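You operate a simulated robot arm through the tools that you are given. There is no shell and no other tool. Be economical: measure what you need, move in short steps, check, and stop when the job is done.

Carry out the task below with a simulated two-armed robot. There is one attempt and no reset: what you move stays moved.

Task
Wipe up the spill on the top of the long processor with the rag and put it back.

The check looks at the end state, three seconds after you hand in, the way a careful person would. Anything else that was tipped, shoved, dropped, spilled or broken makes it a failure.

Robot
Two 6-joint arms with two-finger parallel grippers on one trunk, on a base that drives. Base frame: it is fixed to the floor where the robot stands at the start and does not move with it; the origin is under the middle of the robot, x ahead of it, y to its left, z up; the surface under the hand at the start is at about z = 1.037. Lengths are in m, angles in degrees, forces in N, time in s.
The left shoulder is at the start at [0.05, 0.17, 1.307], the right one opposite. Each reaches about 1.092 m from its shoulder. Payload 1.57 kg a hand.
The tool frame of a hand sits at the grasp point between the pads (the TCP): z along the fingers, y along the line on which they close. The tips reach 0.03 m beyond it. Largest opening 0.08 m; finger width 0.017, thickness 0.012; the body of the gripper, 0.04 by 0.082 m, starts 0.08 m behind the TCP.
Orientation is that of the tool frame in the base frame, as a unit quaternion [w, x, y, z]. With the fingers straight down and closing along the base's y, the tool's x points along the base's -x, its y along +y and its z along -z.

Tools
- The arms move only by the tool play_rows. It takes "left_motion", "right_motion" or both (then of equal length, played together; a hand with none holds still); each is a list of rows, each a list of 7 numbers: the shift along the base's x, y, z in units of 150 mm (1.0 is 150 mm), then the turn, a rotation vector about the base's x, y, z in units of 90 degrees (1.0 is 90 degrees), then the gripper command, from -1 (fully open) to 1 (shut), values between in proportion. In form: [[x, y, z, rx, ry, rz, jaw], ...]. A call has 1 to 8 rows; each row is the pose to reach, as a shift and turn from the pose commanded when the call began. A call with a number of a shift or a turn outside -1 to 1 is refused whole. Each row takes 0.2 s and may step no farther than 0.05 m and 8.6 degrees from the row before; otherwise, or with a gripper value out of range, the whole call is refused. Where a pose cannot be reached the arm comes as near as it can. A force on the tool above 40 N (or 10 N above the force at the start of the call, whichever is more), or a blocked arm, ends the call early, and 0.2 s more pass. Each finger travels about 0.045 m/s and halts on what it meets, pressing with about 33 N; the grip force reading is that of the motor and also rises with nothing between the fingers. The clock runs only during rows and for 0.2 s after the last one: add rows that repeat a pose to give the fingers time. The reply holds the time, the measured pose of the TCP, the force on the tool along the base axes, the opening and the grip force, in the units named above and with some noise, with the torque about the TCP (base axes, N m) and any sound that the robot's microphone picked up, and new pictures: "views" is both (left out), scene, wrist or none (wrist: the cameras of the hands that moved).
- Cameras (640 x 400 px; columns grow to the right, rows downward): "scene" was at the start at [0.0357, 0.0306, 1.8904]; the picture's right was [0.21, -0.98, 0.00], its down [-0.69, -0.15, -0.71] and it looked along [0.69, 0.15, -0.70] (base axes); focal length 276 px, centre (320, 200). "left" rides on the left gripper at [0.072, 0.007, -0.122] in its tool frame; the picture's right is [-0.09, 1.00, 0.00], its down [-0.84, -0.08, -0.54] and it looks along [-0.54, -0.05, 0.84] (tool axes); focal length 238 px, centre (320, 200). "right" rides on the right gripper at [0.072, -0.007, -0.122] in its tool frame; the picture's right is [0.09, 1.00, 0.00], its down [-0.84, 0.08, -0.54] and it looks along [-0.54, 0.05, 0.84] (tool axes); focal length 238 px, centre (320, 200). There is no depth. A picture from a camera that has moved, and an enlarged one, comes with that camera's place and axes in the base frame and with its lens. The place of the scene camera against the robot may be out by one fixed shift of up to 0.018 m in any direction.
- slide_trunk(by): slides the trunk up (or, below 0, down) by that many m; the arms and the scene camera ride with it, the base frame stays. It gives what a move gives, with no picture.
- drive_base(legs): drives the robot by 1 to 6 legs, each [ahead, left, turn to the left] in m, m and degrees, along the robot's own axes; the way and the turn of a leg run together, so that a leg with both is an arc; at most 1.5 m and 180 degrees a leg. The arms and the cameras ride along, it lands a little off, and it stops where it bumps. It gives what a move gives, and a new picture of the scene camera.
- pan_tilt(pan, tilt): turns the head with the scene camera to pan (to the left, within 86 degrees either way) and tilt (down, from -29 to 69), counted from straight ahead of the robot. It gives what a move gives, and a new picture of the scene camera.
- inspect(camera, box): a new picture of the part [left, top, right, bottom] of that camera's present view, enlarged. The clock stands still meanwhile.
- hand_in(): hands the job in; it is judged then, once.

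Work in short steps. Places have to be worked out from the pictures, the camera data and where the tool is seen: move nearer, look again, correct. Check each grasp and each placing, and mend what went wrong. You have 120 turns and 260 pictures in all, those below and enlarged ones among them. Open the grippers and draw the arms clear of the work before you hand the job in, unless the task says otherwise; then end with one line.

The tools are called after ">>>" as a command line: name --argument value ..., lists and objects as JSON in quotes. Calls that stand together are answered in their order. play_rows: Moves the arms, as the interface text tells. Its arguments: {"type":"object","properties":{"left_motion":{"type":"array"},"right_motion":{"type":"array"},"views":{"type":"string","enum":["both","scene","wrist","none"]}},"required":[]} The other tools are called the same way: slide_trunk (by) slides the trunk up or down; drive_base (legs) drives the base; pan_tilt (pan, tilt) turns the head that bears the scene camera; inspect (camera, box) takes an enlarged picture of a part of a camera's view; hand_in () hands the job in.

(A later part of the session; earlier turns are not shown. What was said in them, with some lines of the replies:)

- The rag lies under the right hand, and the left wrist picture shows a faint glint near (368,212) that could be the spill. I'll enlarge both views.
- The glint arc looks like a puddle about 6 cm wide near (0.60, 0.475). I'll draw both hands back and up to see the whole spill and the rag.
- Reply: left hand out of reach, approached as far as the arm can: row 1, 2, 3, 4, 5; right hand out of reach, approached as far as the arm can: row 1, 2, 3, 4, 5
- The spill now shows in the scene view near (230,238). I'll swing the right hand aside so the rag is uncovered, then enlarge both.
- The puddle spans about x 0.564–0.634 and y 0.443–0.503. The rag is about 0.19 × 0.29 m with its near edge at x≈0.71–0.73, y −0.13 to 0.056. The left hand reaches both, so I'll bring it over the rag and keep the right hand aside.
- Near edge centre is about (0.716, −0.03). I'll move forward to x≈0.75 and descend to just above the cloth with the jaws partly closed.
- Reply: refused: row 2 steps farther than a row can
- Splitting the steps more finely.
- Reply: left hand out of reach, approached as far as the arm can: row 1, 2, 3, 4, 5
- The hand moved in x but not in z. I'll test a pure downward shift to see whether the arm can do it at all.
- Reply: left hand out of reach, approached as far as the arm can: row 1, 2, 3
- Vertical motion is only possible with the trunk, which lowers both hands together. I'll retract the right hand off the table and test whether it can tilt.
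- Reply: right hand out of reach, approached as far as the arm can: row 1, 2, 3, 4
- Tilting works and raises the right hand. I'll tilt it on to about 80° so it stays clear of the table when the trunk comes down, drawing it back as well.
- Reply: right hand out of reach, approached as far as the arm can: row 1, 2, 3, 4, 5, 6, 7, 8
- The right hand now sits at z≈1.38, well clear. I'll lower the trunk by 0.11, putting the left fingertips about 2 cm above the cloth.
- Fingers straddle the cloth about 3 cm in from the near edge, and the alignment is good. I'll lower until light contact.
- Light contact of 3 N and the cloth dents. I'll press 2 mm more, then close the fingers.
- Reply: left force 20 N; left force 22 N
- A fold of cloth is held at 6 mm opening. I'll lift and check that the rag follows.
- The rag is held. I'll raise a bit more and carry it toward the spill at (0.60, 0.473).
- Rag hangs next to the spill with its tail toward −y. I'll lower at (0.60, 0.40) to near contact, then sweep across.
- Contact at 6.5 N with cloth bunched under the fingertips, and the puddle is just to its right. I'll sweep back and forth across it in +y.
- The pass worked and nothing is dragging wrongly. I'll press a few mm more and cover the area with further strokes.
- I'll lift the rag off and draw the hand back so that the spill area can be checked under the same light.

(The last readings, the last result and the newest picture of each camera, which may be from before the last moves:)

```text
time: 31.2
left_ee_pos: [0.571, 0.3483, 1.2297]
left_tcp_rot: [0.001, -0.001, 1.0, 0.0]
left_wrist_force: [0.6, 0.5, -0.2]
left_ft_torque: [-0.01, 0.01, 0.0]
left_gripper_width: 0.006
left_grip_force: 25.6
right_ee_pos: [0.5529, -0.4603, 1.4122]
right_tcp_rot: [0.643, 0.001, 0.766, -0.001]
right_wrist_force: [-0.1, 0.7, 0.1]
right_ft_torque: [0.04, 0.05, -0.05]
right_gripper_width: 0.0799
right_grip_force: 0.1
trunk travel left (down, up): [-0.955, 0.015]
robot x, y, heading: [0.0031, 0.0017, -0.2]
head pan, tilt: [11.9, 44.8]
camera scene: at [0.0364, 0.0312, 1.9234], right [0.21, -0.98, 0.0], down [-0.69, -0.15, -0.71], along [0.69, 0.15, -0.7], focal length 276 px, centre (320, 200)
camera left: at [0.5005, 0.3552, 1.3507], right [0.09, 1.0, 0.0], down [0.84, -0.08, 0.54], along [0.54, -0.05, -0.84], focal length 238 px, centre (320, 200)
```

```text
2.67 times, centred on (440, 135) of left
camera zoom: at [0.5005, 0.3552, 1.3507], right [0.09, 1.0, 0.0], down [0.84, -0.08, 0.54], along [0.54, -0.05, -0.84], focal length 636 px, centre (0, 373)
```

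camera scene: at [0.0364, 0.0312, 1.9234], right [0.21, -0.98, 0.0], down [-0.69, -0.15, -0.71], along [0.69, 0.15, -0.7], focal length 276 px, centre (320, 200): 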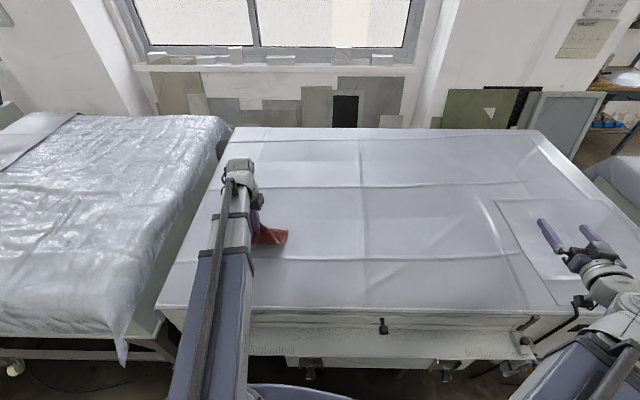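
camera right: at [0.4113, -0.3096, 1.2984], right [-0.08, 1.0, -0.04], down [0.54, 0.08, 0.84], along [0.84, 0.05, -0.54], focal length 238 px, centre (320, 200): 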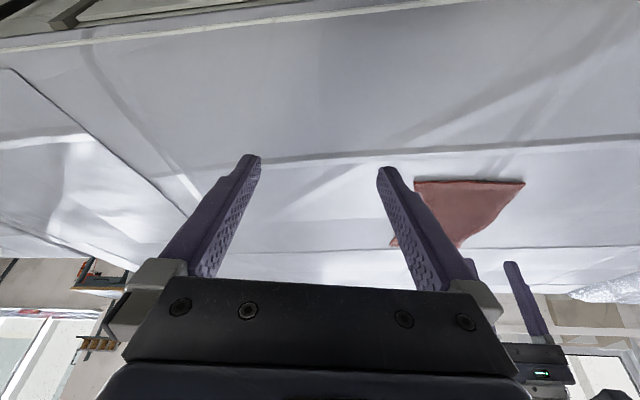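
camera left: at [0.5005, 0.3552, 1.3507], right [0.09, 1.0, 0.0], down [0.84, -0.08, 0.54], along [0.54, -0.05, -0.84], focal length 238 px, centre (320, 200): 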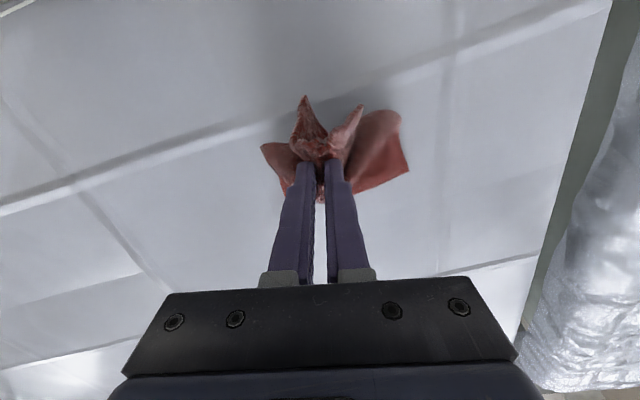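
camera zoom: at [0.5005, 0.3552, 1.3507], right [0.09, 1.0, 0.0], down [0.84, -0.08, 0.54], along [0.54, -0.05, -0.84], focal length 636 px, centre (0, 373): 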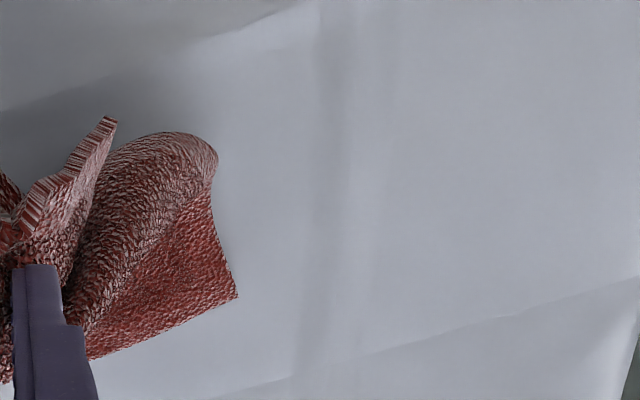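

The visible part of the spill spot is clean and dry. I'll carry the rag home, aiming beyond its place (x≈0.95) so I can drag it back and straighten the tail; on the way the view of the spot will open up.

>>> play_rows --left_motion '[[0.2, -0.2, 0, 0, 0, 0, 1], [0.4, -0.4, 0, 0, 0, 0, 1], [0.6, -0.6, 0, 0, 0, 0, 1], [0.8, -0.8, 0, 0, 0, 0, 1], [1, -1, 0, 0, 0, 0, 1]]' --views "none"

>>> play_rows --left_motion '[[0.2, -0.2, 0, 0, 0, 0, 1], [0.4, -0.4, 0, 0, 0, 0, 1], [0.6, -0.6, 0, 0, 0, 0, 1], [0.8, -0.8, 0, 0, 0, 0, 1], [1, -1, 0, 0, 0, 0, 1]]' --views "none"

>>> play_rows --left_motion '[[0.2, -0.2, 0, 0, 0, 0, 1], [0.4, -0.4, 0, 0, 0, 0, 1], [0.5, -0.55, 0, 0, 0, 0, 1], [0.5, -0.55, 0, 0, 0, 0, 1]]'

>>> inspect --camera "scene" --box '[190, 205, 286, 265]'

```text
time: 32.5
left_ee_pos: [0.7214, 0.1964, 1.2318]
left_tcp_rot: [0.0, -0.001, 1.0, -0.001]
left_wrist_force: [0.1, -0.8, -0.3]
left_ft_torque: [0.03, 0.04, -0.04]
left_gripper_width: 0.0058
left_grip_force: 25.6
right_ee_pos: [0.5552, -0.4603, 1.4104]
right_tcp_rot: [0.642, 0.0, 0.766, 0.0]
right_wrist_force: [0.6, -0.4, -0.4]
right_ft_torque: [0.0, 0.0, -0.02]
right_gripper_width: 0.0799
right_grip_force: 0.0
trunk travel left (down, up): [-0.955, 0.015]
robot x, y, heading: [0.0005, -0.0007, -0.2]
head pan, tilt: [11.9, 44.8]
```

```text
time: 33.6
left_ee_pos: [0.8718, 0.046, 1.2288]
left_tcp_rot: [0.0, -0.001, 1.0, 0.0]
left_wrist_force: [0.3, -0.1, -0.3]
left_ft_torque: [-0.01, 0.04, -0.02]
left_gripper_width: 0.0056
left_grip_force: 26.3
right_ee_pos: [0.5538, -0.4616, 1.4104]
right_tcp_rot: [0.643, 0.0, 0.766, 0.001]
right_wrist_force: [0.0, -0.8, 1.3]
right_ft_torque: [0.02, 0.01, 0.02]
right_gripper_width: 0.08
right_grip_force: 0.1
trunk travel left (down, up): [-0.955, 0.015]
robot x, y, heading: [-0.0054, 0.0005, 0.3]
head pan, tilt: [11.9, 44.8]
```

```text
time: 34.6
left_ee_pos: [0.9006, -0.0259, 1.23]
left_tcp_rot: [0.001, 0.0, 1.0, 0.001]
left_wrist_force: [-0.4, 0.0, -0.1]
left_ft_torque: [-0.01, 0.03, -0.02]
left_gripper_width: 0.0057
left_grip_force: 25.6
left hand out of reach, approached as far as the arm can: row 2, 3, 4
right_ee_pos: [0.553, -0.4604, 1.411]
right_tcp_rot: [0.643, -0.001, 0.766, 0.001]
right_wrist_force: [-0.5, -0.2, 0.2]
right_ft_torque: [0.01, -0.02, 0.01]
right_gripper_width: 0.0801
right_grip_force: 0.0
trunk travel left (down, up): [-0.955, 0.015]
robot x, y, heading: [-0.0017, 0.0005, -0.0]
head pan, tilt: [11.9, 44.8]
camera scene: at [0.0361, 0.0306, 1.9234], right [0.21, -0.98, 0.0], down [-0.69, -0.15, -0.71], along [0.69, 0.15, -0.7], focal length 276 px, centre (320, 200)
camera left: at [0.8288, -0.0183, 1.3507], right [0.09, 1.0, 0.0], down [0.84, -0.08, 0.54], along [0.54, -0.05, -0.84], focal length 238 px, centre (320, 200)
```

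scene: 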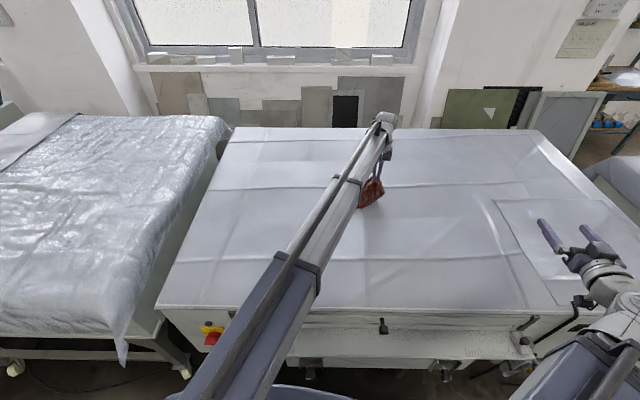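
left: 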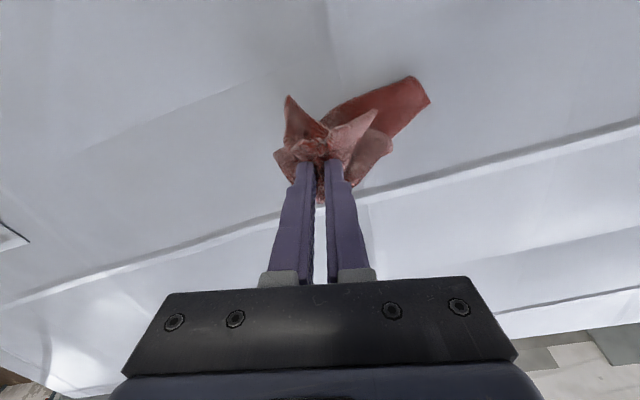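

```text
6.67 times, centred on (238, 235) of scene
camera zoom: at [0.0361, 0.0306, 1.9234], right [0.21, -0.98, 0.0], down [-0.69, -0.15, -0.71], along [0.69, 0.15, -0.7], focal length 1843 px, centre (867, -33)
```

zoom: 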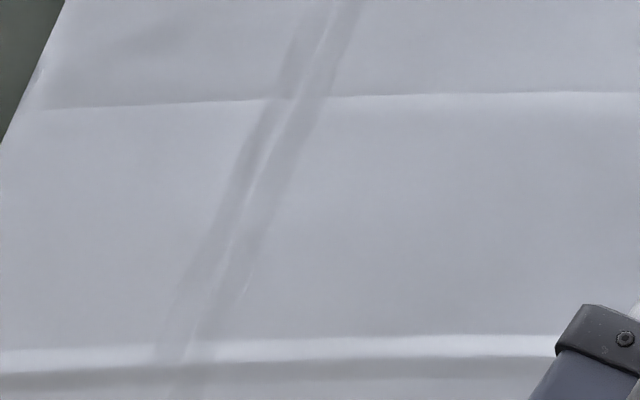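

The spill is gone. To lay the rag with its tail toward +x, I'll tilt the hand forward, which reaches farther and lifts the cloth free, then lower and drag back.

>>> play_rows --left_motion '[[0.2, 0, 0.04, 0, -0.09, 0, 1], [0.4, 0, 0.09, 0, -0.18, 0, 1], [0.55, 0, 0.15, 0, -0.27, 0, 1], [0.7, 0, 0.22, 0, -0.36, 0, 1], [0.8, 0, 0.3, 0, -0.45, 0, 1], [0.9, 0, 0.4, 0, -0.54, 0, 1], [0.9, 0, 0.4, 0, -0.54, 0, 1]]'

```text
time: 36.2
left_ee_pos: [1.0362, -0.0269, 1.3043]
left_tcp_rot: [0.411, -0.001, 0.912, 0.0]
left_wrist_force: [0.7, 0.2, 1.5]
left_ft_torque: [0.03, 0.03, 0.01]
left_gripper_width: 0.0056
left_grip_force: 25.7
left hand out of reach, approached as far as the arm can: row 1, 2, 5, 6, 7
right_ee_pos: [0.5535, -0.4605, 1.4118]
right_tcp_rot: [0.642, 0.0, 0.766, 0.0]
right_wrist_force: [0.1, 0.0, 0.9]
right_ft_torque: [0.0, -0.02, -0.04]
right_gripper_width: 0.0801
right_grip_force: 0.1
trunk travel left (down, up): [-0.955, 0.015]
robot x, y, heading: [-0.0, -0.0001, -0.2]
head pan, tilt: [11.9, 44.8]
camera scene: at [0.0358, 0.0305, 1.9234], right [0.21, -0.98, 0.0], down [-0.69, -0.15, -0.71], along [0.69, 0.15, -0.7], focal length 276 px, centre (320, 200)
camera left: at [0.899, -0.0192, 1.3303], right [0.06, 1.0, 0.07], down [0.15, -0.08, 0.99], along [0.99, -0.05, -0.15], focal length 238 px, centre (320, 200)
```

scene: 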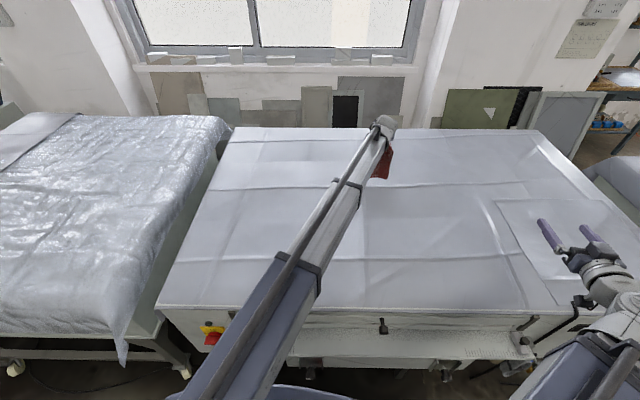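
left: 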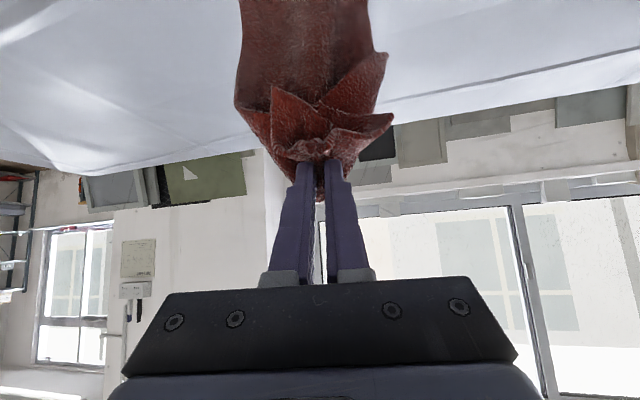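

The rag hangs straight with its end just at the table near x≈1.03. I'll un-tilt and draw back in −x, so the tail lays down behind.

>>> play_rows --left_motion '[[-0.15, 0, -0.1, 0, 0.09, 0, 1], [-0.3, 0, -0.2, 0, 0.18, 0, 1], [-0.45, 0, -0.28, 0, 0.27, 0, 1], [-0.6, 0, -0.36, 0, 0.36, 0, 1], [-0.75, 0, -0.42, 0, 0.45, 0, 1], [-0.9, 0, -0.5, 0, 0.54, 0, 1], [-0.97, 0, -0.5, 0, 0.54, 0, 1]]' --views "both"

```text
time: 37.9
left_ee_pos: [0.8886, -0.0273, 1.2295]
left_tcp_rot: [0.001, 0.0, 1.0, 0.0]
left_wrist_force: [-1.1, 0.5, -0.2]
left_ft_torque: [-0.04, -0.01, -0.02]
left_gripper_width: 0.0058
left_grip_force: 26.3
left hand out of reach, approached as far as the arm can: row 1, 2, 3, 4, 5
right_ee_pos: [0.5518, -0.4609, 1.4123]
right_tcp_rot: [0.642, 0.0, 0.766, 0.0]
right_wrist_force: [1.0, 0.5, -0.1]
right_ft_torque: [0.01, 0.0, 0.0]
right_gripper_width: 0.0801
right_grip_force: 0.2
trunk travel left (down, up): [-0.955, 0.015]
robot x, y, heading: [0.0008, 0.0032, 0.0]
head pan, tilt: [11.9, 44.8]
camera scene: at [0.0351, 0.0304, 1.9235], right [0.21, -0.98, 0.0], down [-0.69, -0.15, -0.71], along [0.69, 0.15, -0.7], focal length 276 px, centre (320, 200)
camera left: at [0.8183, -0.0197, 1.3514], right [0.09, 1.0, 0.0], down [0.84, -0.08, 0.54], along [0.54, -0.05, -0.84], focal length 238 px, centre (320, 200)
```

scene: 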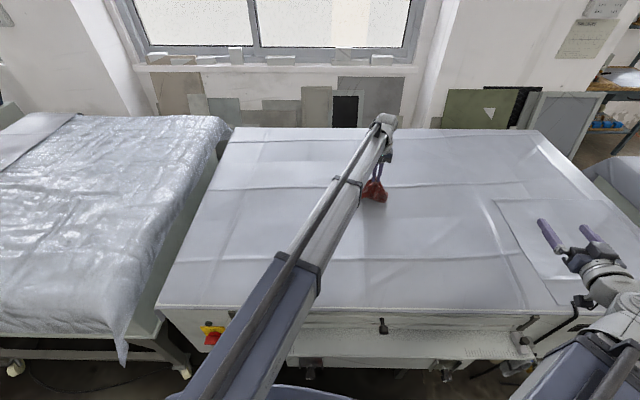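
left: 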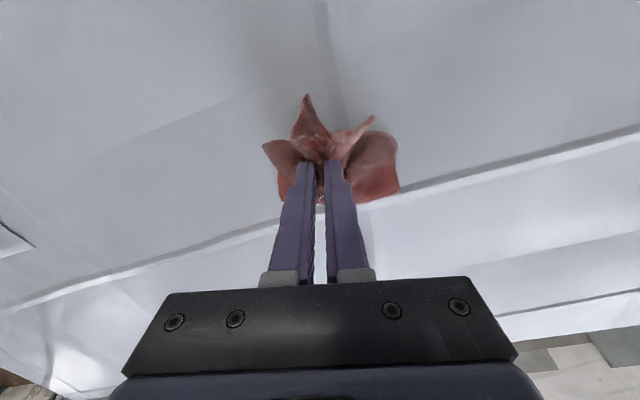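

The tail now lies on the +x side. I'll keep alternating pulling back and lowering.

>>> play_rows --left_motion '[[-0.15, 0, 0, 0, 0, 0, 1], [-0.3, 0, 0, 0, 0, 0, 1], [-0.4, 0, 0, 0, 0, 0, 1]]' --views "none"

>>> slide_trunk --by -0.07

>>> play_rows --left_motion '[[-0.15, 0, 0, 0, 0, 0, 1], [-0.3, 0, 0, 0, 0, 0, 1], [-0.35, 0, 0, 0, 0, 0, 1]]' --views "wrist"

```text
time: 38.6
left_ee_pos: [0.8307, -0.0283, 1.2303]
left_tcp_rot: [0.0, 0.0, 1.0, 0.001]
left_wrist_force: [-0.4, -0.1, 0.4]
left_ft_torque: [0.01, -0.04, 0.01]
left_gripper_width: 0.0056
left_grip_force: 25.9
right_ee_pos: [0.553, -0.4604, 1.4119]
right_tcp_rot: [0.643, 0.0, 0.766, 0.0]
right_wrist_force: [-0.3, 0.6, -0.3]
right_ft_torque: [0.0, 0.01, 0.02]
right_gripper_width: 0.0797
right_grip_force: 0.1
trunk travel left (down, up): [-0.955, 0.015]
robot x, y, heading: [0.0015, -0.0006, -0.1]
head pan, tilt: [11.9, 44.8]
```

```text
time: 39.7
left_ee_pos: [0.8301, -0.0278, 1.1605]
left_tcp_rot: [0.001, 0.0, 1.0, 0.001]
left_wrist_force: [0.5, -0.5, 0.2]
left_ft_torque: [-0.01, -0.02, 0.01]
left_gripper_width: 0.0055
left_grip_force: 26.0
right_ee_pos: [0.5536, -0.4604, 1.3424]
right_tcp_rot: [0.643, 0.0, 0.766, 0.0]
right_wrist_force: [0.3, 0.1, -0.2]
right_ft_torque: [0.02, -0.03, 0.0]
right_gripper_width: 0.0802
right_grip_force: 0.0
trunk travel left (down, up): [-0.885, 0.085]
robot x, y, heading: [-0.0005, -0.0035, 0.0]
head pan, tilt: [11.9, 44.8]
```

```text
time: 40.5
left_ee_pos: [0.78, -0.0279, 1.1603]
left_tcp_rot: [0.001, 0.0, 1.0, 0.0]
left_wrist_force: [-0.2, 0.1, 0.4]
left_ft_torque: [-0.05, -0.02, -0.04]
left_gripper_width: 0.0055
left_grip_force: 25.6
right_ee_pos: [0.5528, -0.4591, 1.3426]
right_tcp_rot: [0.643, 0.0, 0.766, 0.0]
right_wrist_force: [0.1, 0.3, -0.1]
right_ft_torque: [-0.01, 0.02, -0.02]
right_gripper_width: 0.0801
right_grip_force: 0.1
trunk travel left (down, up): [-0.885, 0.085]
robot x, y, heading: [0.002, 0.0009, 0.1]
head pan, tilt: [11.9, 44.8]
camera left: at [0.708, -0.0198, 1.281], right [0.09, 1.0, 0.0], down [0.84, -0.08, 0.54], along [0.54, -0.05, -0.84], focal length 238 px, centre (320, 200)
```

left: 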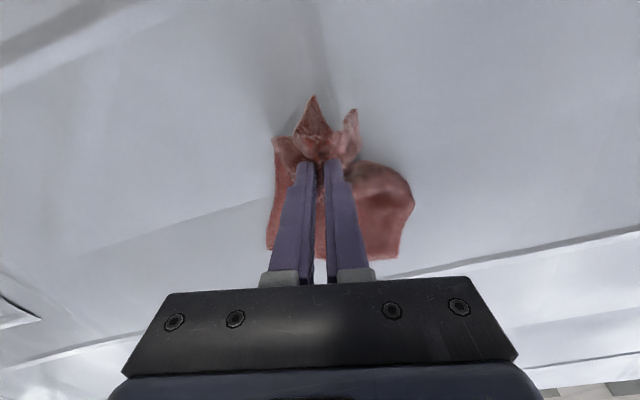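

The tail end lies at x≈0.955, about 5 cm short of its original 1.015. I'll redo the lay: raise, tilt out farther, then lower first before drawing back.

>>> slide_trunk --by 0.08

>>> play_rows --left_motion '[[0.25, 0, 0, 0, 0, 0, 1], [0.5, 0, 0, 0, 0, 0, 1], [0.75, 0, 0, 0, 0, 0, 1], [0.8, 0, 0, 0, 0, 0, 1]]' --views "none"

>>> play_rows --left_motion '[[0.2, 0, 0.04, 0, -0.09, 0, 1], [0.4, 0, 0.09, 0, -0.18, 0, 1], [0.55, 0, 0.15, 0, -0.27, 0, 1], [0.7, 0, 0.22, 0, -0.36, 0, 1], [0.8, 0, 0.3, 0, -0.45, 0, 1], [0.9, 0, 0.4, 0, -0.54, 0, 1], [1, 0, 0.5, 0, -0.62, 0, 1], [1, 0, 0.5, 0, -0.62, 0, 1]]' --views "wrist"

```text
time: 41.7
left_ee_pos: [0.779, -0.0264, 1.2395]
left_tcp_rot: [0.0, 0.0, 1.0, -0.001]
left_wrist_force: [0.6, -0.1, -0.4]
left_ft_torque: [-0.03, -0.04, 0.01]
left_gripper_width: 0.0054
left_grip_force: 25.9
right_ee_pos: [0.5529, -0.4609, 1.4217]
right_tcp_rot: [0.642, 0.0, 0.767, 0.001]
right_wrist_force: [0.5, -0.3, -0.1]
right_ft_torque: [-0.02, -0.02, 0.0]
right_gripper_width: 0.08
right_grip_force: 0.0
trunk travel left (down, up): [-0.965, 0.005]
robot x, y, heading: [-0.0013, -0.0034, -0.1]
head pan, tilt: [11.9, 44.8]
```

```text
time: 42.7
left_ee_pos: [0.9003, -0.0263, 1.2409]
left_tcp_rot: [0.001, 0.0, 1.0, -0.001]
left_wrist_force: [-0.4, 0.0, -0.6]
left_ft_torque: [-0.01, 0.05, -0.02]
left_gripper_width: 0.0054
left_grip_force: 25.6
right_ee_pos: [0.5535, -0.4597, 1.4223]
right_tcp_rot: [0.643, 0.0, 0.766, 0.001]
right_wrist_force: [0.0, 0.1, -0.4]
right_ft_torque: [0.01, -0.01, -0.01]
right_gripper_width: 0.0799
right_grip_force: 0.1
trunk travel left (down, up): [-0.965, 0.005]
robot x, y, heading: [-0.0005, 0.002, -0.1]
head pan, tilt: [11.9, 44.8]
```

```text
time: 44.5
left_ee_pos: [1.0489, -0.0274, 1.3368]
left_tcp_rot: [0.469, 0.0, 0.883, 0.0]
left_wrist_force: [0.3, 0.1, -0.8]
left_ft_torque: [0.01, 0.07, 0.03]
left_gripper_width: 0.0049
left_grip_force: 25.2
left hand out of reach, approached as far as the arm can: row 5, 6, 7, 8
right_ee_pos: [0.554, -0.4604, 1.4202]
right_tcp_rot: [0.643, -0.001, 0.766, 0.0]
right_wrist_force: [0.4, 0.0, 0.3]
right_ft_torque: [-0.01, 0.02, 0.02]
right_gripper_width: 0.08
right_grip_force: 0.0
trunk travel left (down, up): [-0.965, 0.005]
robot x, y, heading: [0.0049, 0.0006, 0.2]
head pan, tilt: [11.9, 44.8]
camera left: at [0.9085, -0.0197, 1.3445], right [0.05, 1.0, 0.08], down [0.02, -0.08, 1.0], along [1.0, -0.05, -0.02], focal length 238 px, centre (320, 200)
```

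left: 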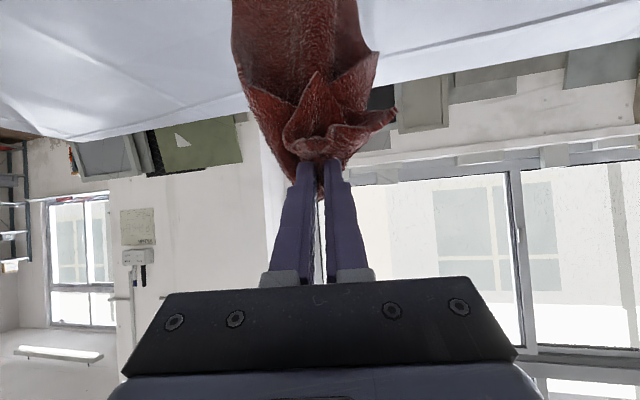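

The rag hangs free again. I'll lower it so the tail end settles on the table near x≈1.05 before drawing back.

>>> slide_trunk --by -0.06

>>> play_rows --left_motion '[[-0.2, 0, -0.1, 0, 0.09, 0, 1], [-0.4, 0, -0.2, 0, 0.18, 0, 1], [-0.55, 0, -0.28, 0, 0.27, 0, 1], [-0.7, 0, -0.36, 0, 0.36, 0, 1], [-0.8, 0, -0.42, 0, 0.45, 0, 1], [-0.9, 0, -0.5, 0, 0.54, 0, 1], [-1, 0, -0.6, 0, 0.62, 0, 1]]' --views "both"

```text
time: 45.5
left_ee_pos: [1.0492, -0.0265, 1.276]
left_tcp_rot: [0.468, 0.0, 0.884, 0.0]
left_wrist_force: [0.2, 0.6, -0.4]
left_ft_torque: [0.0, 0.01, 0.01]
left_gripper_width: 0.005
left_grip_force: 25.6
right_ee_pos: [0.554, -0.4603, 1.3616]
right_tcp_rot: [0.642, 0.0, 0.766, 0.0]
right_wrist_force: [0.4, 0.1, 1.1]
right_ft_torque: [0.04, 0.03, 0.02]
right_gripper_width: 0.0797
right_grip_force: 0.0
trunk travel left (down, up): [-0.905, 0.065]
robot x, y, heading: [-0.0012, -0.0006, -0.0]
head pan, tilt: [11.9, 44.8]
```

```text
time: 47.1
left_ee_pos: [0.8985, -0.0287, 1.1786]
left_tcp_rot: [-0.002, 0.0, 1.0, 0.0]
left_wrist_force: [-0.4, 0.3, -0.6]
left_ft_torque: [-0.01, -0.04, -0.03]
left_gripper_width: 0.0044
left_grip_force: 25.3
left hand out of reach, approached as far as the arm can: row 1, 2, 3, 4, 5, 6, 7
right_ee_pos: [0.5543, -0.4602, 1.3614]
right_tcp_rot: [0.643, 0.0, 0.766, 0.0]
right_wrist_force: [-0.2, -0.4, 0.7]
right_ft_torque: [-0.02, 0.0, 0.03]
right_gripper_width: 0.0801
right_grip_force: 0.0
trunk travel left (down, up): [-0.905, 0.065]
robot x, y, heading: [-0.0018, 0.0024, 0.0]
head pan, tilt: [11.9, 44.8]
camera scene: at [0.036, 0.0304, 1.8734], right [0.21, -0.98, 0.0], down [-0.69, -0.15, -0.71], along [0.69, 0.15, -0.7], focal length 276 px, centre (320, 200)
camera left: at [0.8274, -0.021, 1.3011], right [0.09, 1.0, 0.0], down [0.84, -0.08, 0.54], along [0.54, -0.05, -0.84], focal length 238 px, centre (320, 200)
```

scene: 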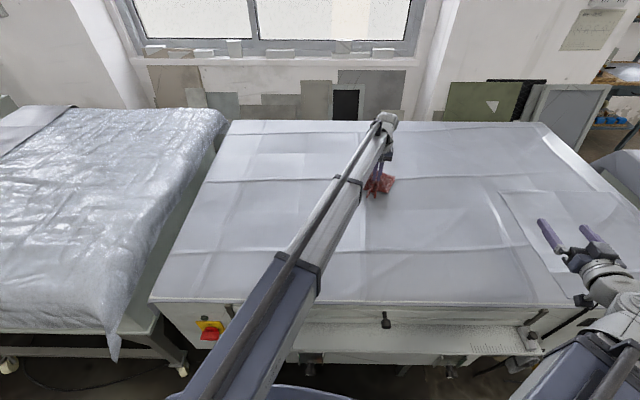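
left: 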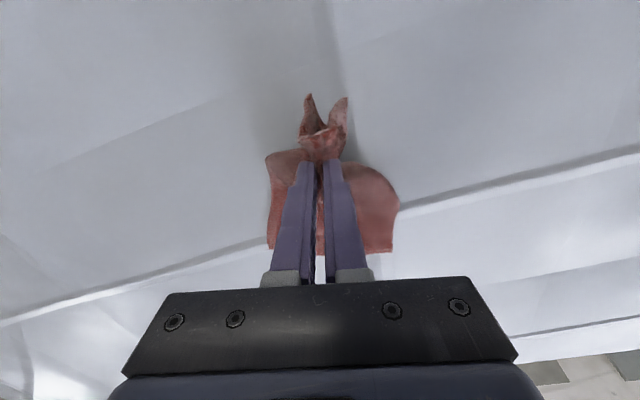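

The tail end now lies at about x≈1.09, so pulling the grip back to 0.743 will leave it taut at about 1.02. I'll lower and draw back in turns.

>>> slide_trunk --by -0.05

>>> play_rows --left_motion '[[-0.15, 0, 0, 0, 0, 0, 1], [-0.3, 0, 0, 0, 0, 0, 1], [-0.45, 0, 0, 0, 0, 0, 1], [-0.6, 0, 0, 0, 0, 0, 1]]' --views "none"

>>> slide_trunk --by -0.035

>>> play_rows --left_motion '[[-0.15, 0, 0, 0, 0, 0, 1], [-0.3, 0, 0, 0, 0, 0, 1], [-0.45, 0, 0, 0, 0, 0, 1]]' --views "wrist"

```text
time: 48.0
left_ee_pos: [0.8995, -0.0285, 1.1292]
left_tcp_rot: [0.0, 0.0, 1.0, 0.0]
left_wrist_force: [-0.3, -0.1, 0.1]
left_ft_torque: [0.01, 0.01, -0.01]
left_gripper_width: 0.0046
left_grip_force: 24.8
right_ee_pos: [0.5528, -0.4603, 1.3128]
right_tcp_rot: [0.643, 0.001, 0.766, -0.001]
right_wrist_force: [0.0, 1.0, 0.2]
right_ft_torque: [0.01, -0.01, 0.01]
right_gripper_width: 0.08
right_grip_force: 0.0
trunk travel left (down, up): [-0.855, 0.115]
robot x, y, heading: [0.0041, 0.0006, -0.0]
head pan, tilt: [11.9, 44.8]
```

```text
time: 49.0
left_ee_pos: [0.8069, -0.0291, 1.13]
left_tcp_rot: [-0.001, 0.0, 1.0, 0.001]
left_wrist_force: [0.0, 0.3, 0.7]
left_ft_torque: [-0.01, -0.02, -0.01]
left_gripper_width: 0.0043
left_grip_force: 25.2
right_ee_pos: [0.5522, -0.4608, 1.3113]
right_tcp_rot: [0.642, 0.0, 0.767, -0.001]
right_wrist_force: [0.3, 0.7, 0.9]
right_ft_torque: [0.01, -0.02, 0.0]
right_gripper_width: 0.08
right_grip_force: 0.1
trunk travel left (down, up): [-0.855, 0.115]
robot x, y, heading: [0.0011, -0.0022, -0.2]
head pan, tilt: [11.9, 44.8]
```

```text
time: 49.8
left_ee_pos: [0.8073, -0.0287, 1.0948]
left_tcp_rot: [0.0, 0.0, 1.0, 0.0]
left_wrist_force: [-1.1, 0.0, 0.3]
left_ft_torque: [-0.01, 0.02, 0.0]
left_gripper_width: 0.0043
left_grip_force: 25.2
right_ee_pos: [0.5536, -0.4609, 1.2774]
right_tcp_rot: [0.643, 0.0, 0.766, 0.0]
right_wrist_force: [1.0, 0.6, -0.2]
right_ft_torque: [-0.03, 0.01, 0.0]
right_gripper_width: 0.0798
right_grip_force: 0.0
trunk travel left (down, up): [-0.82, 0.15]
robot x, y, heading: [-0.0027, 0.0022, 0.0]
head pan, tilt: [11.9, 44.8]
```

```text
time: 50.6
left_ee_pos: [0.7378, -0.0283, 1.0951]
left_tcp_rot: [0.001, 0.0, 1.0, 0.001]
left_wrist_force: [-0.5, 0.4, -0.2]
left_ft_torque: [0.0, -0.03, -0.04]
left_gripper_width: 0.0045
left_grip_force: 25.2
right_ee_pos: [0.5521, -0.4603, 1.2774]
right_tcp_rot: [0.643, 0.0, 0.766, 0.0]
right_wrist_force: [0.9, 0.2, 0.5]
right_ft_torque: [-0.04, -0.01, 0.02]
right_gripper_width: 0.0801
right_grip_force: 0.0
trunk travel left (down, up): [-0.82, 0.15]
robot x, y, heading: [-0.0, -0.0033, 0.1]
head pan, tilt: [11.9, 44.8]
camera left: at [0.6671, -0.0206, 1.2163], right [0.09, 1.0, 0.0], down [0.84, -0.08, 0.54], along [0.54, -0.05, -0.84], focal length 238 px, centre (320, 200)
```

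left: 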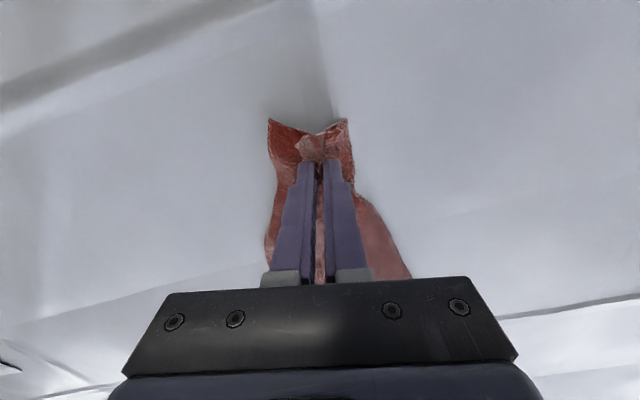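

The rag is stretched out over its original place. I'll lower to touch, open fully and lift off.

>>> slide_trunk --by -0.02

>>> play_rows --left_motion '[[0, 0, 0, 0, 0, 0, 0.5], [0, 0, 0, 0, 0, 0, 0], [0, 0, 0, 0, 0, 0, -0.5], [0, 0, 0, 0, 0, 0, -1], [0, 0, 0, 0, 0, 0, -1], [0, 0, 0, 0, 0, 0, -1]]' --views "wrist"

>>> slide_trunk --by 0.1

>>> inspect --camera "left" --box '[0, 0, 640, 400]'

```text
time: 51.3
left_ee_pos: [0.7383, -0.0274, 1.0758]
left_tcp_rot: [0.0, 0.001, 1.0, 0.0]
left_wrist_force: [-1.1, -2.1, 14.0]
left_ft_torque: [-0.1, 0.02, -0.01]
left_gripper_width: 0.0045
left_grip_force: 25.2
right_ee_pos: [0.5525, -0.46, 1.2571]
right_tcp_rot: [0.643, 0.001, 0.766, -0.001]
right_wrist_force: [-0.2, -0.1, -0.3]
right_ft_torque: [0.01, 0.01, 0.01]
right_gripper_width: 0.08
right_grip_force: 0.0
trunk travel left (down, up): [-0.8, 0.17]
robot x, y, heading: [-0.0042, 0.0007, 0.2]
head pan, tilt: [11.9, 44.8]
```

```text
time: 52.7
left_ee_pos: [0.7378, -0.0278, 1.0757]
left_tcp_rot: [-0.001, 0.001, 1.0, 0.001]
left_wrist_force: [0.2, 2.4, 8.2]
left_ft_torque: [-0.34, 0.04, -0.01]
left_gripper_width: 0.0782
left_grip_force: 0.1
right_ee_pos: [0.5525, -0.4602, 1.2568]
right_tcp_rot: [0.643, 0.0, 0.766, -0.001]
right_wrist_force: [0.3, 0.2, 0.1]
right_ft_torque: [0.02, -0.01, 0.01]
right_gripper_width: 0.08
right_grip_force: 0.1
trunk travel left (down, up): [-0.8, 0.17]
robot x, y, heading: [-0.0001, -0.0006, 0.0]
head pan, tilt: [11.9, 44.8]
camera left: at [0.6673, -0.0204, 1.1965], right [0.09, 1.0, 0.0], down [0.84, -0.08, 0.54], along [0.54, -0.05, -0.84], focal length 238 px, centre (320, 200)
```

left: 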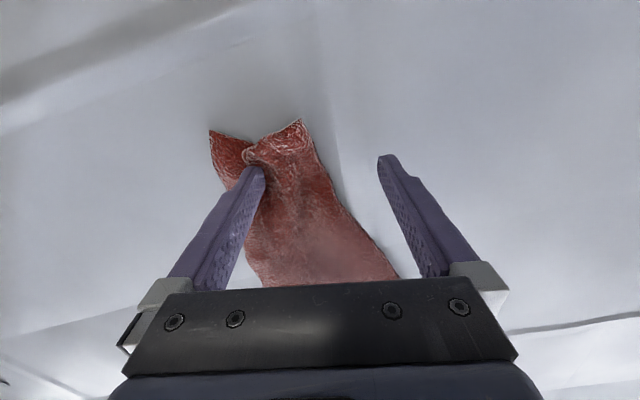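

```text
time: 54.0
left_ee_pos: [0.739, -0.0289, 1.1746]
left_tcp_rot: [0.0, 0.0, 1.0, 0.0]
left_wrist_force: [0.1, -0.2, -0.4]
left_ft_torque: [0.0, -0.01, 0.02]
left_gripper_width: 0.08
left_grip_force: 0.0
right_ee_pos: [0.5528, -0.4602, 1.3572]
right_tcp_rot: [0.643, 0.0, 0.766, 0.0]
right_wrist_force: [0.5, -0.2, 0.3]
right_ft_torque: [-0.02, 0.02, -0.01]
right_gripper_width: 0.0804
right_grip_force: 0.0
trunk travel left (down, up): [-0.9, 0.07]
robot x, y, heading: [0.0011, -0.0022, -0.1]
head pan, tilt: [11.9, 44.8]
```

```text
1.00 times, centred on (320, 200) of left (not enlarged: the box is as wide or as high as the picture)
camera zoom: at [0.6681, -0.0207, 1.296], right [0.09, 1.0, 0.0], down [0.84, -0.08, 0.54], along [0.54, -0.05, -0.84], focal length 238 px, centre (320, 200)
```

zoom: 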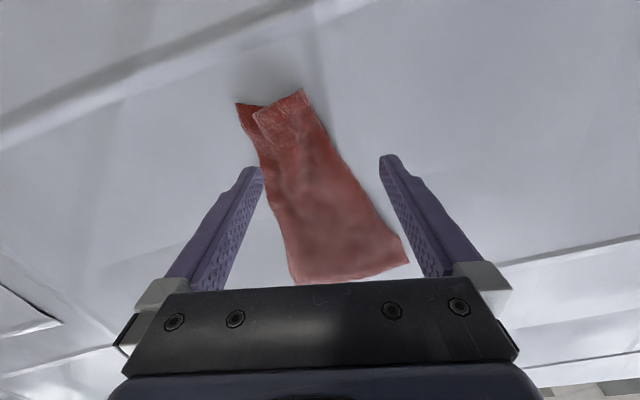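

The rag lies back over its original footprint: centre about (0.845, −0.03) versus (0.867, −0.02), with only a small fold at the near edge. I'll draw the left hand clear and check everything.

>>> slide_trunk --by 0.03

>>> play_rows --left_motion '[[-0.25, 0, 0, 0, 0, 0, -1], [-0.5, 0.1, 0, 0, 0, 0, -1], [-0.7, 0.3, 0, 0, 0, 0, -1], [-0.9, 0.5, 0, 0, 0, 0, -1], [-1, 0.75, 0, 0, 0, 0, -1], [-1, 1, 0, 0, 0, 0, -1]]' --views "none"

>>> play_rows --left_motion '[[-0.2, 0.2, 0, 0, 0, 0, -1], [-0.4, 0.4, 0, 0, 0, 0, -1], [-0.6, 0.6, 0, 0, 0, 0, -1], [-0.8, 0.8, 0, 0, 0, 0, -1], [-1, 1, 0, 0, 0, 0, -1]]' --views "none"

>>> play_rows --left_motion '[[-0.1, 0.2, 0, 0, 0, 0, -1], [-0.2, 0.4, 0, 0, 0, 0, -1], [-0.4, 0.6, 0, 0, 0, 0, -1], [-0.5, 0.8, 0, 0, 0, 0, -1], [-0.5, 0.9, 0, 0, 0, 0, -1]]'

>>> inspect --camera "scene" --box '[190, 160, 430, 310]'

>>> inspect --camera "left" --box '[260, 140, 500, 290]'

```text
time: 54.8
left_ee_pos: [0.7392, -0.0275, 1.2043]
left_tcp_rot: [0.0, 0.0, 1.0, 0.001]
left_wrist_force: [0.2, 0.0, 0.2]
left_ft_torque: [-0.02, -0.01, -0.01]
left_gripper_width: 0.08
left_grip_force: 0.1
right_ee_pos: [0.5519, -0.4607, 1.3867]
right_tcp_rot: [0.643, -0.001, 0.766, 0.001]
right_wrist_force: [-0.1, -0.2, -0.3]
right_ft_torque: [0.0, 0.02, 0.01]
right_gripper_width: 0.0801
right_grip_force: 0.2
trunk travel left (down, up): [-0.93, 0.04]
robot x, y, heading: [0.0034, -0.0008, 0.0]
head pan, tilt: [11.9, 44.8]
```

```text
time: 56.2
left_ee_pos: [0.5907, 0.1231, 1.2042]
left_tcp_rot: [0.0, 0.001, 1.0, 0.001]
left_wrist_force: [0.2, -0.3, 0.4]
left_ft_torque: [-0.03, 0.0, 0.01]
left_gripper_width: 0.0801
left_grip_force: 0.2
right_ee_pos: [0.5526, -0.4599, 1.3872]
right_tcp_rot: [0.643, 0.0, 0.766, 0.0]
right_wrist_force: [-0.4, -0.4, 0.4]
right_ft_torque: [0.02, 0.0, 0.03]
right_gripper_width: 0.08
right_grip_force: 0.1
trunk travel left (down, up): [-0.93, 0.04]
robot x, y, heading: [-0.0016, -0.0004, 0.2]
head pan, tilt: [11.9, 44.8]
```

```text
time: 57.4
left_ee_pos: [0.4428, 0.2751, 1.2052]
left_tcp_rot: [0.0, 0.001, 1.0, -0.001]
left_wrist_force: [-0.7, 0.6, -0.4]
left_ft_torque: [-0.05, 0.02, -0.01]
left_gripper_width: 0.0799
left_grip_force: 0.0
left hand out of reach, approached as far as the arm can: row 5
right_ee_pos: [0.5516, -0.4608, 1.387]
right_tcp_rot: [0.643, 0.0, 0.766, 0.0]
right_wrist_force: [-0.1, -0.4, 0.7]
right_ft_torque: [-0.03, 0.0, -0.05]
right_gripper_width: 0.08
right_grip_force: 0.0
trunk travel left (down, up): [-0.93, 0.04]
robot x, y, heading: [0.0017, -0.0025, 0.0]
head pan, tilt: [11.9, 44.8]
```

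```text
time: 58.6
left_ee_pos: [0.3764, 0.4133, 1.205]
left_tcp_rot: [-0.001, 0.0, 1.0, -0.001]
left_wrist_force: [-0.1, 0.3, 0.9]
left_ft_torque: [-0.02, -0.01, -0.01]
left_gripper_width: 0.0799
left_grip_force: 0.0
left hand out of reach, approached as far as the arm can: row 1, 2, 3, 4, 5
right_ee_pos: [0.5531, -0.461, 1.3859]
right_tcp_rot: [0.643, 0.0, 0.766, 0.0]
right_wrist_force: [-0.6, 0.7, 0.1]
right_ft_torque: [0.0, -0.02, 0.04]
right_gripper_width: 0.08
right_grip_force: 0.1
trunk travel left (down, up): [-0.93, 0.04]
robot x, y, heading: [-0.0016, -0.0009, -0.1]
head pan, tilt: [11.9, 44.8]
camera scene: at [0.0357, 0.0304, 1.8984], right [0.21, -0.98, 0.0], down [-0.69, -0.15, -0.71], along [0.69, 0.15, -0.7], focal length 276 px, centre (320, 200)
camera left: at [0.3056, 0.4209, 1.3262], right [0.09, 1.0, 0.0], down [0.84, -0.08, 0.54], along [0.54, -0.05, -0.84], focal length 238 px, centre (320, 200)
```

scene: 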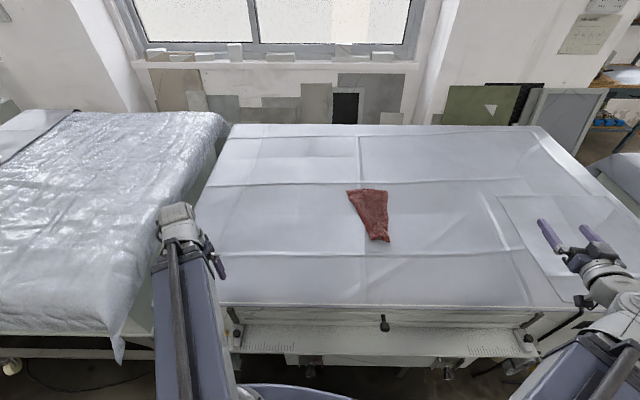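
left: 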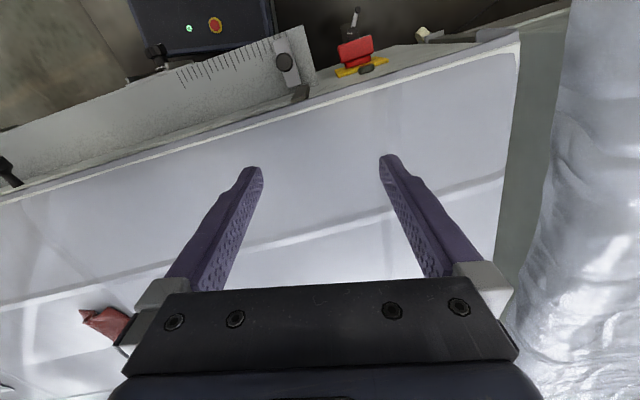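

```text
2.67 times, centred on (310, 235) of scene
camera zoom: at [0.0357, 0.0304, 1.8984], right [0.21, -0.98, 0.0], down [-0.69, -0.15, -0.71], along [0.69, 0.15, -0.7], focal length 737 px, centre (347, 107)
```

zoom: 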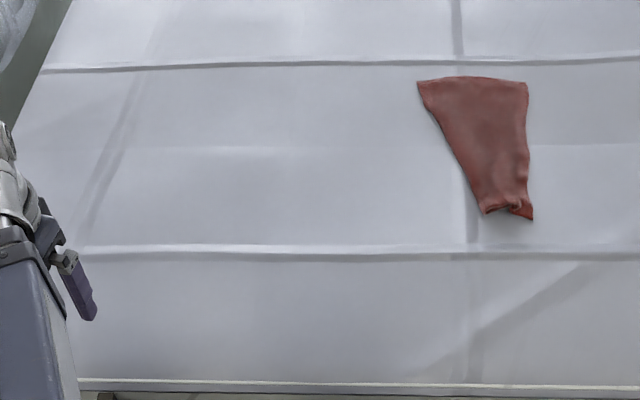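

```text
2.67 times, centred on (380, 215) of left
camera zoom: at [0.3056, 0.4209, 1.3262], right [0.09, 1.0, 0.0], down [0.84, -0.08, 0.54], along [0.54, -0.05, -0.84], focal length 636 px, centre (160, 160)
```

zoom: 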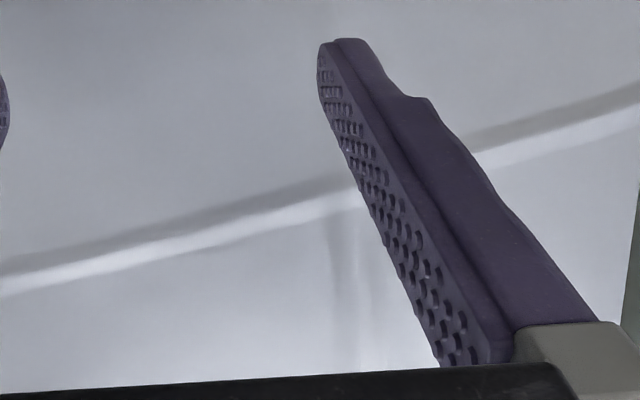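

The spill spot is clean in both views, the rag is back in its place, both grippers are open and clear, and nothing else has moved. I'm handing in.

>>> hand_in

```text
The job is handed in.
```

I wiped up the spill on the long processor and put the rag back within about 2 cm of its original place, though its near edge is still folded over.
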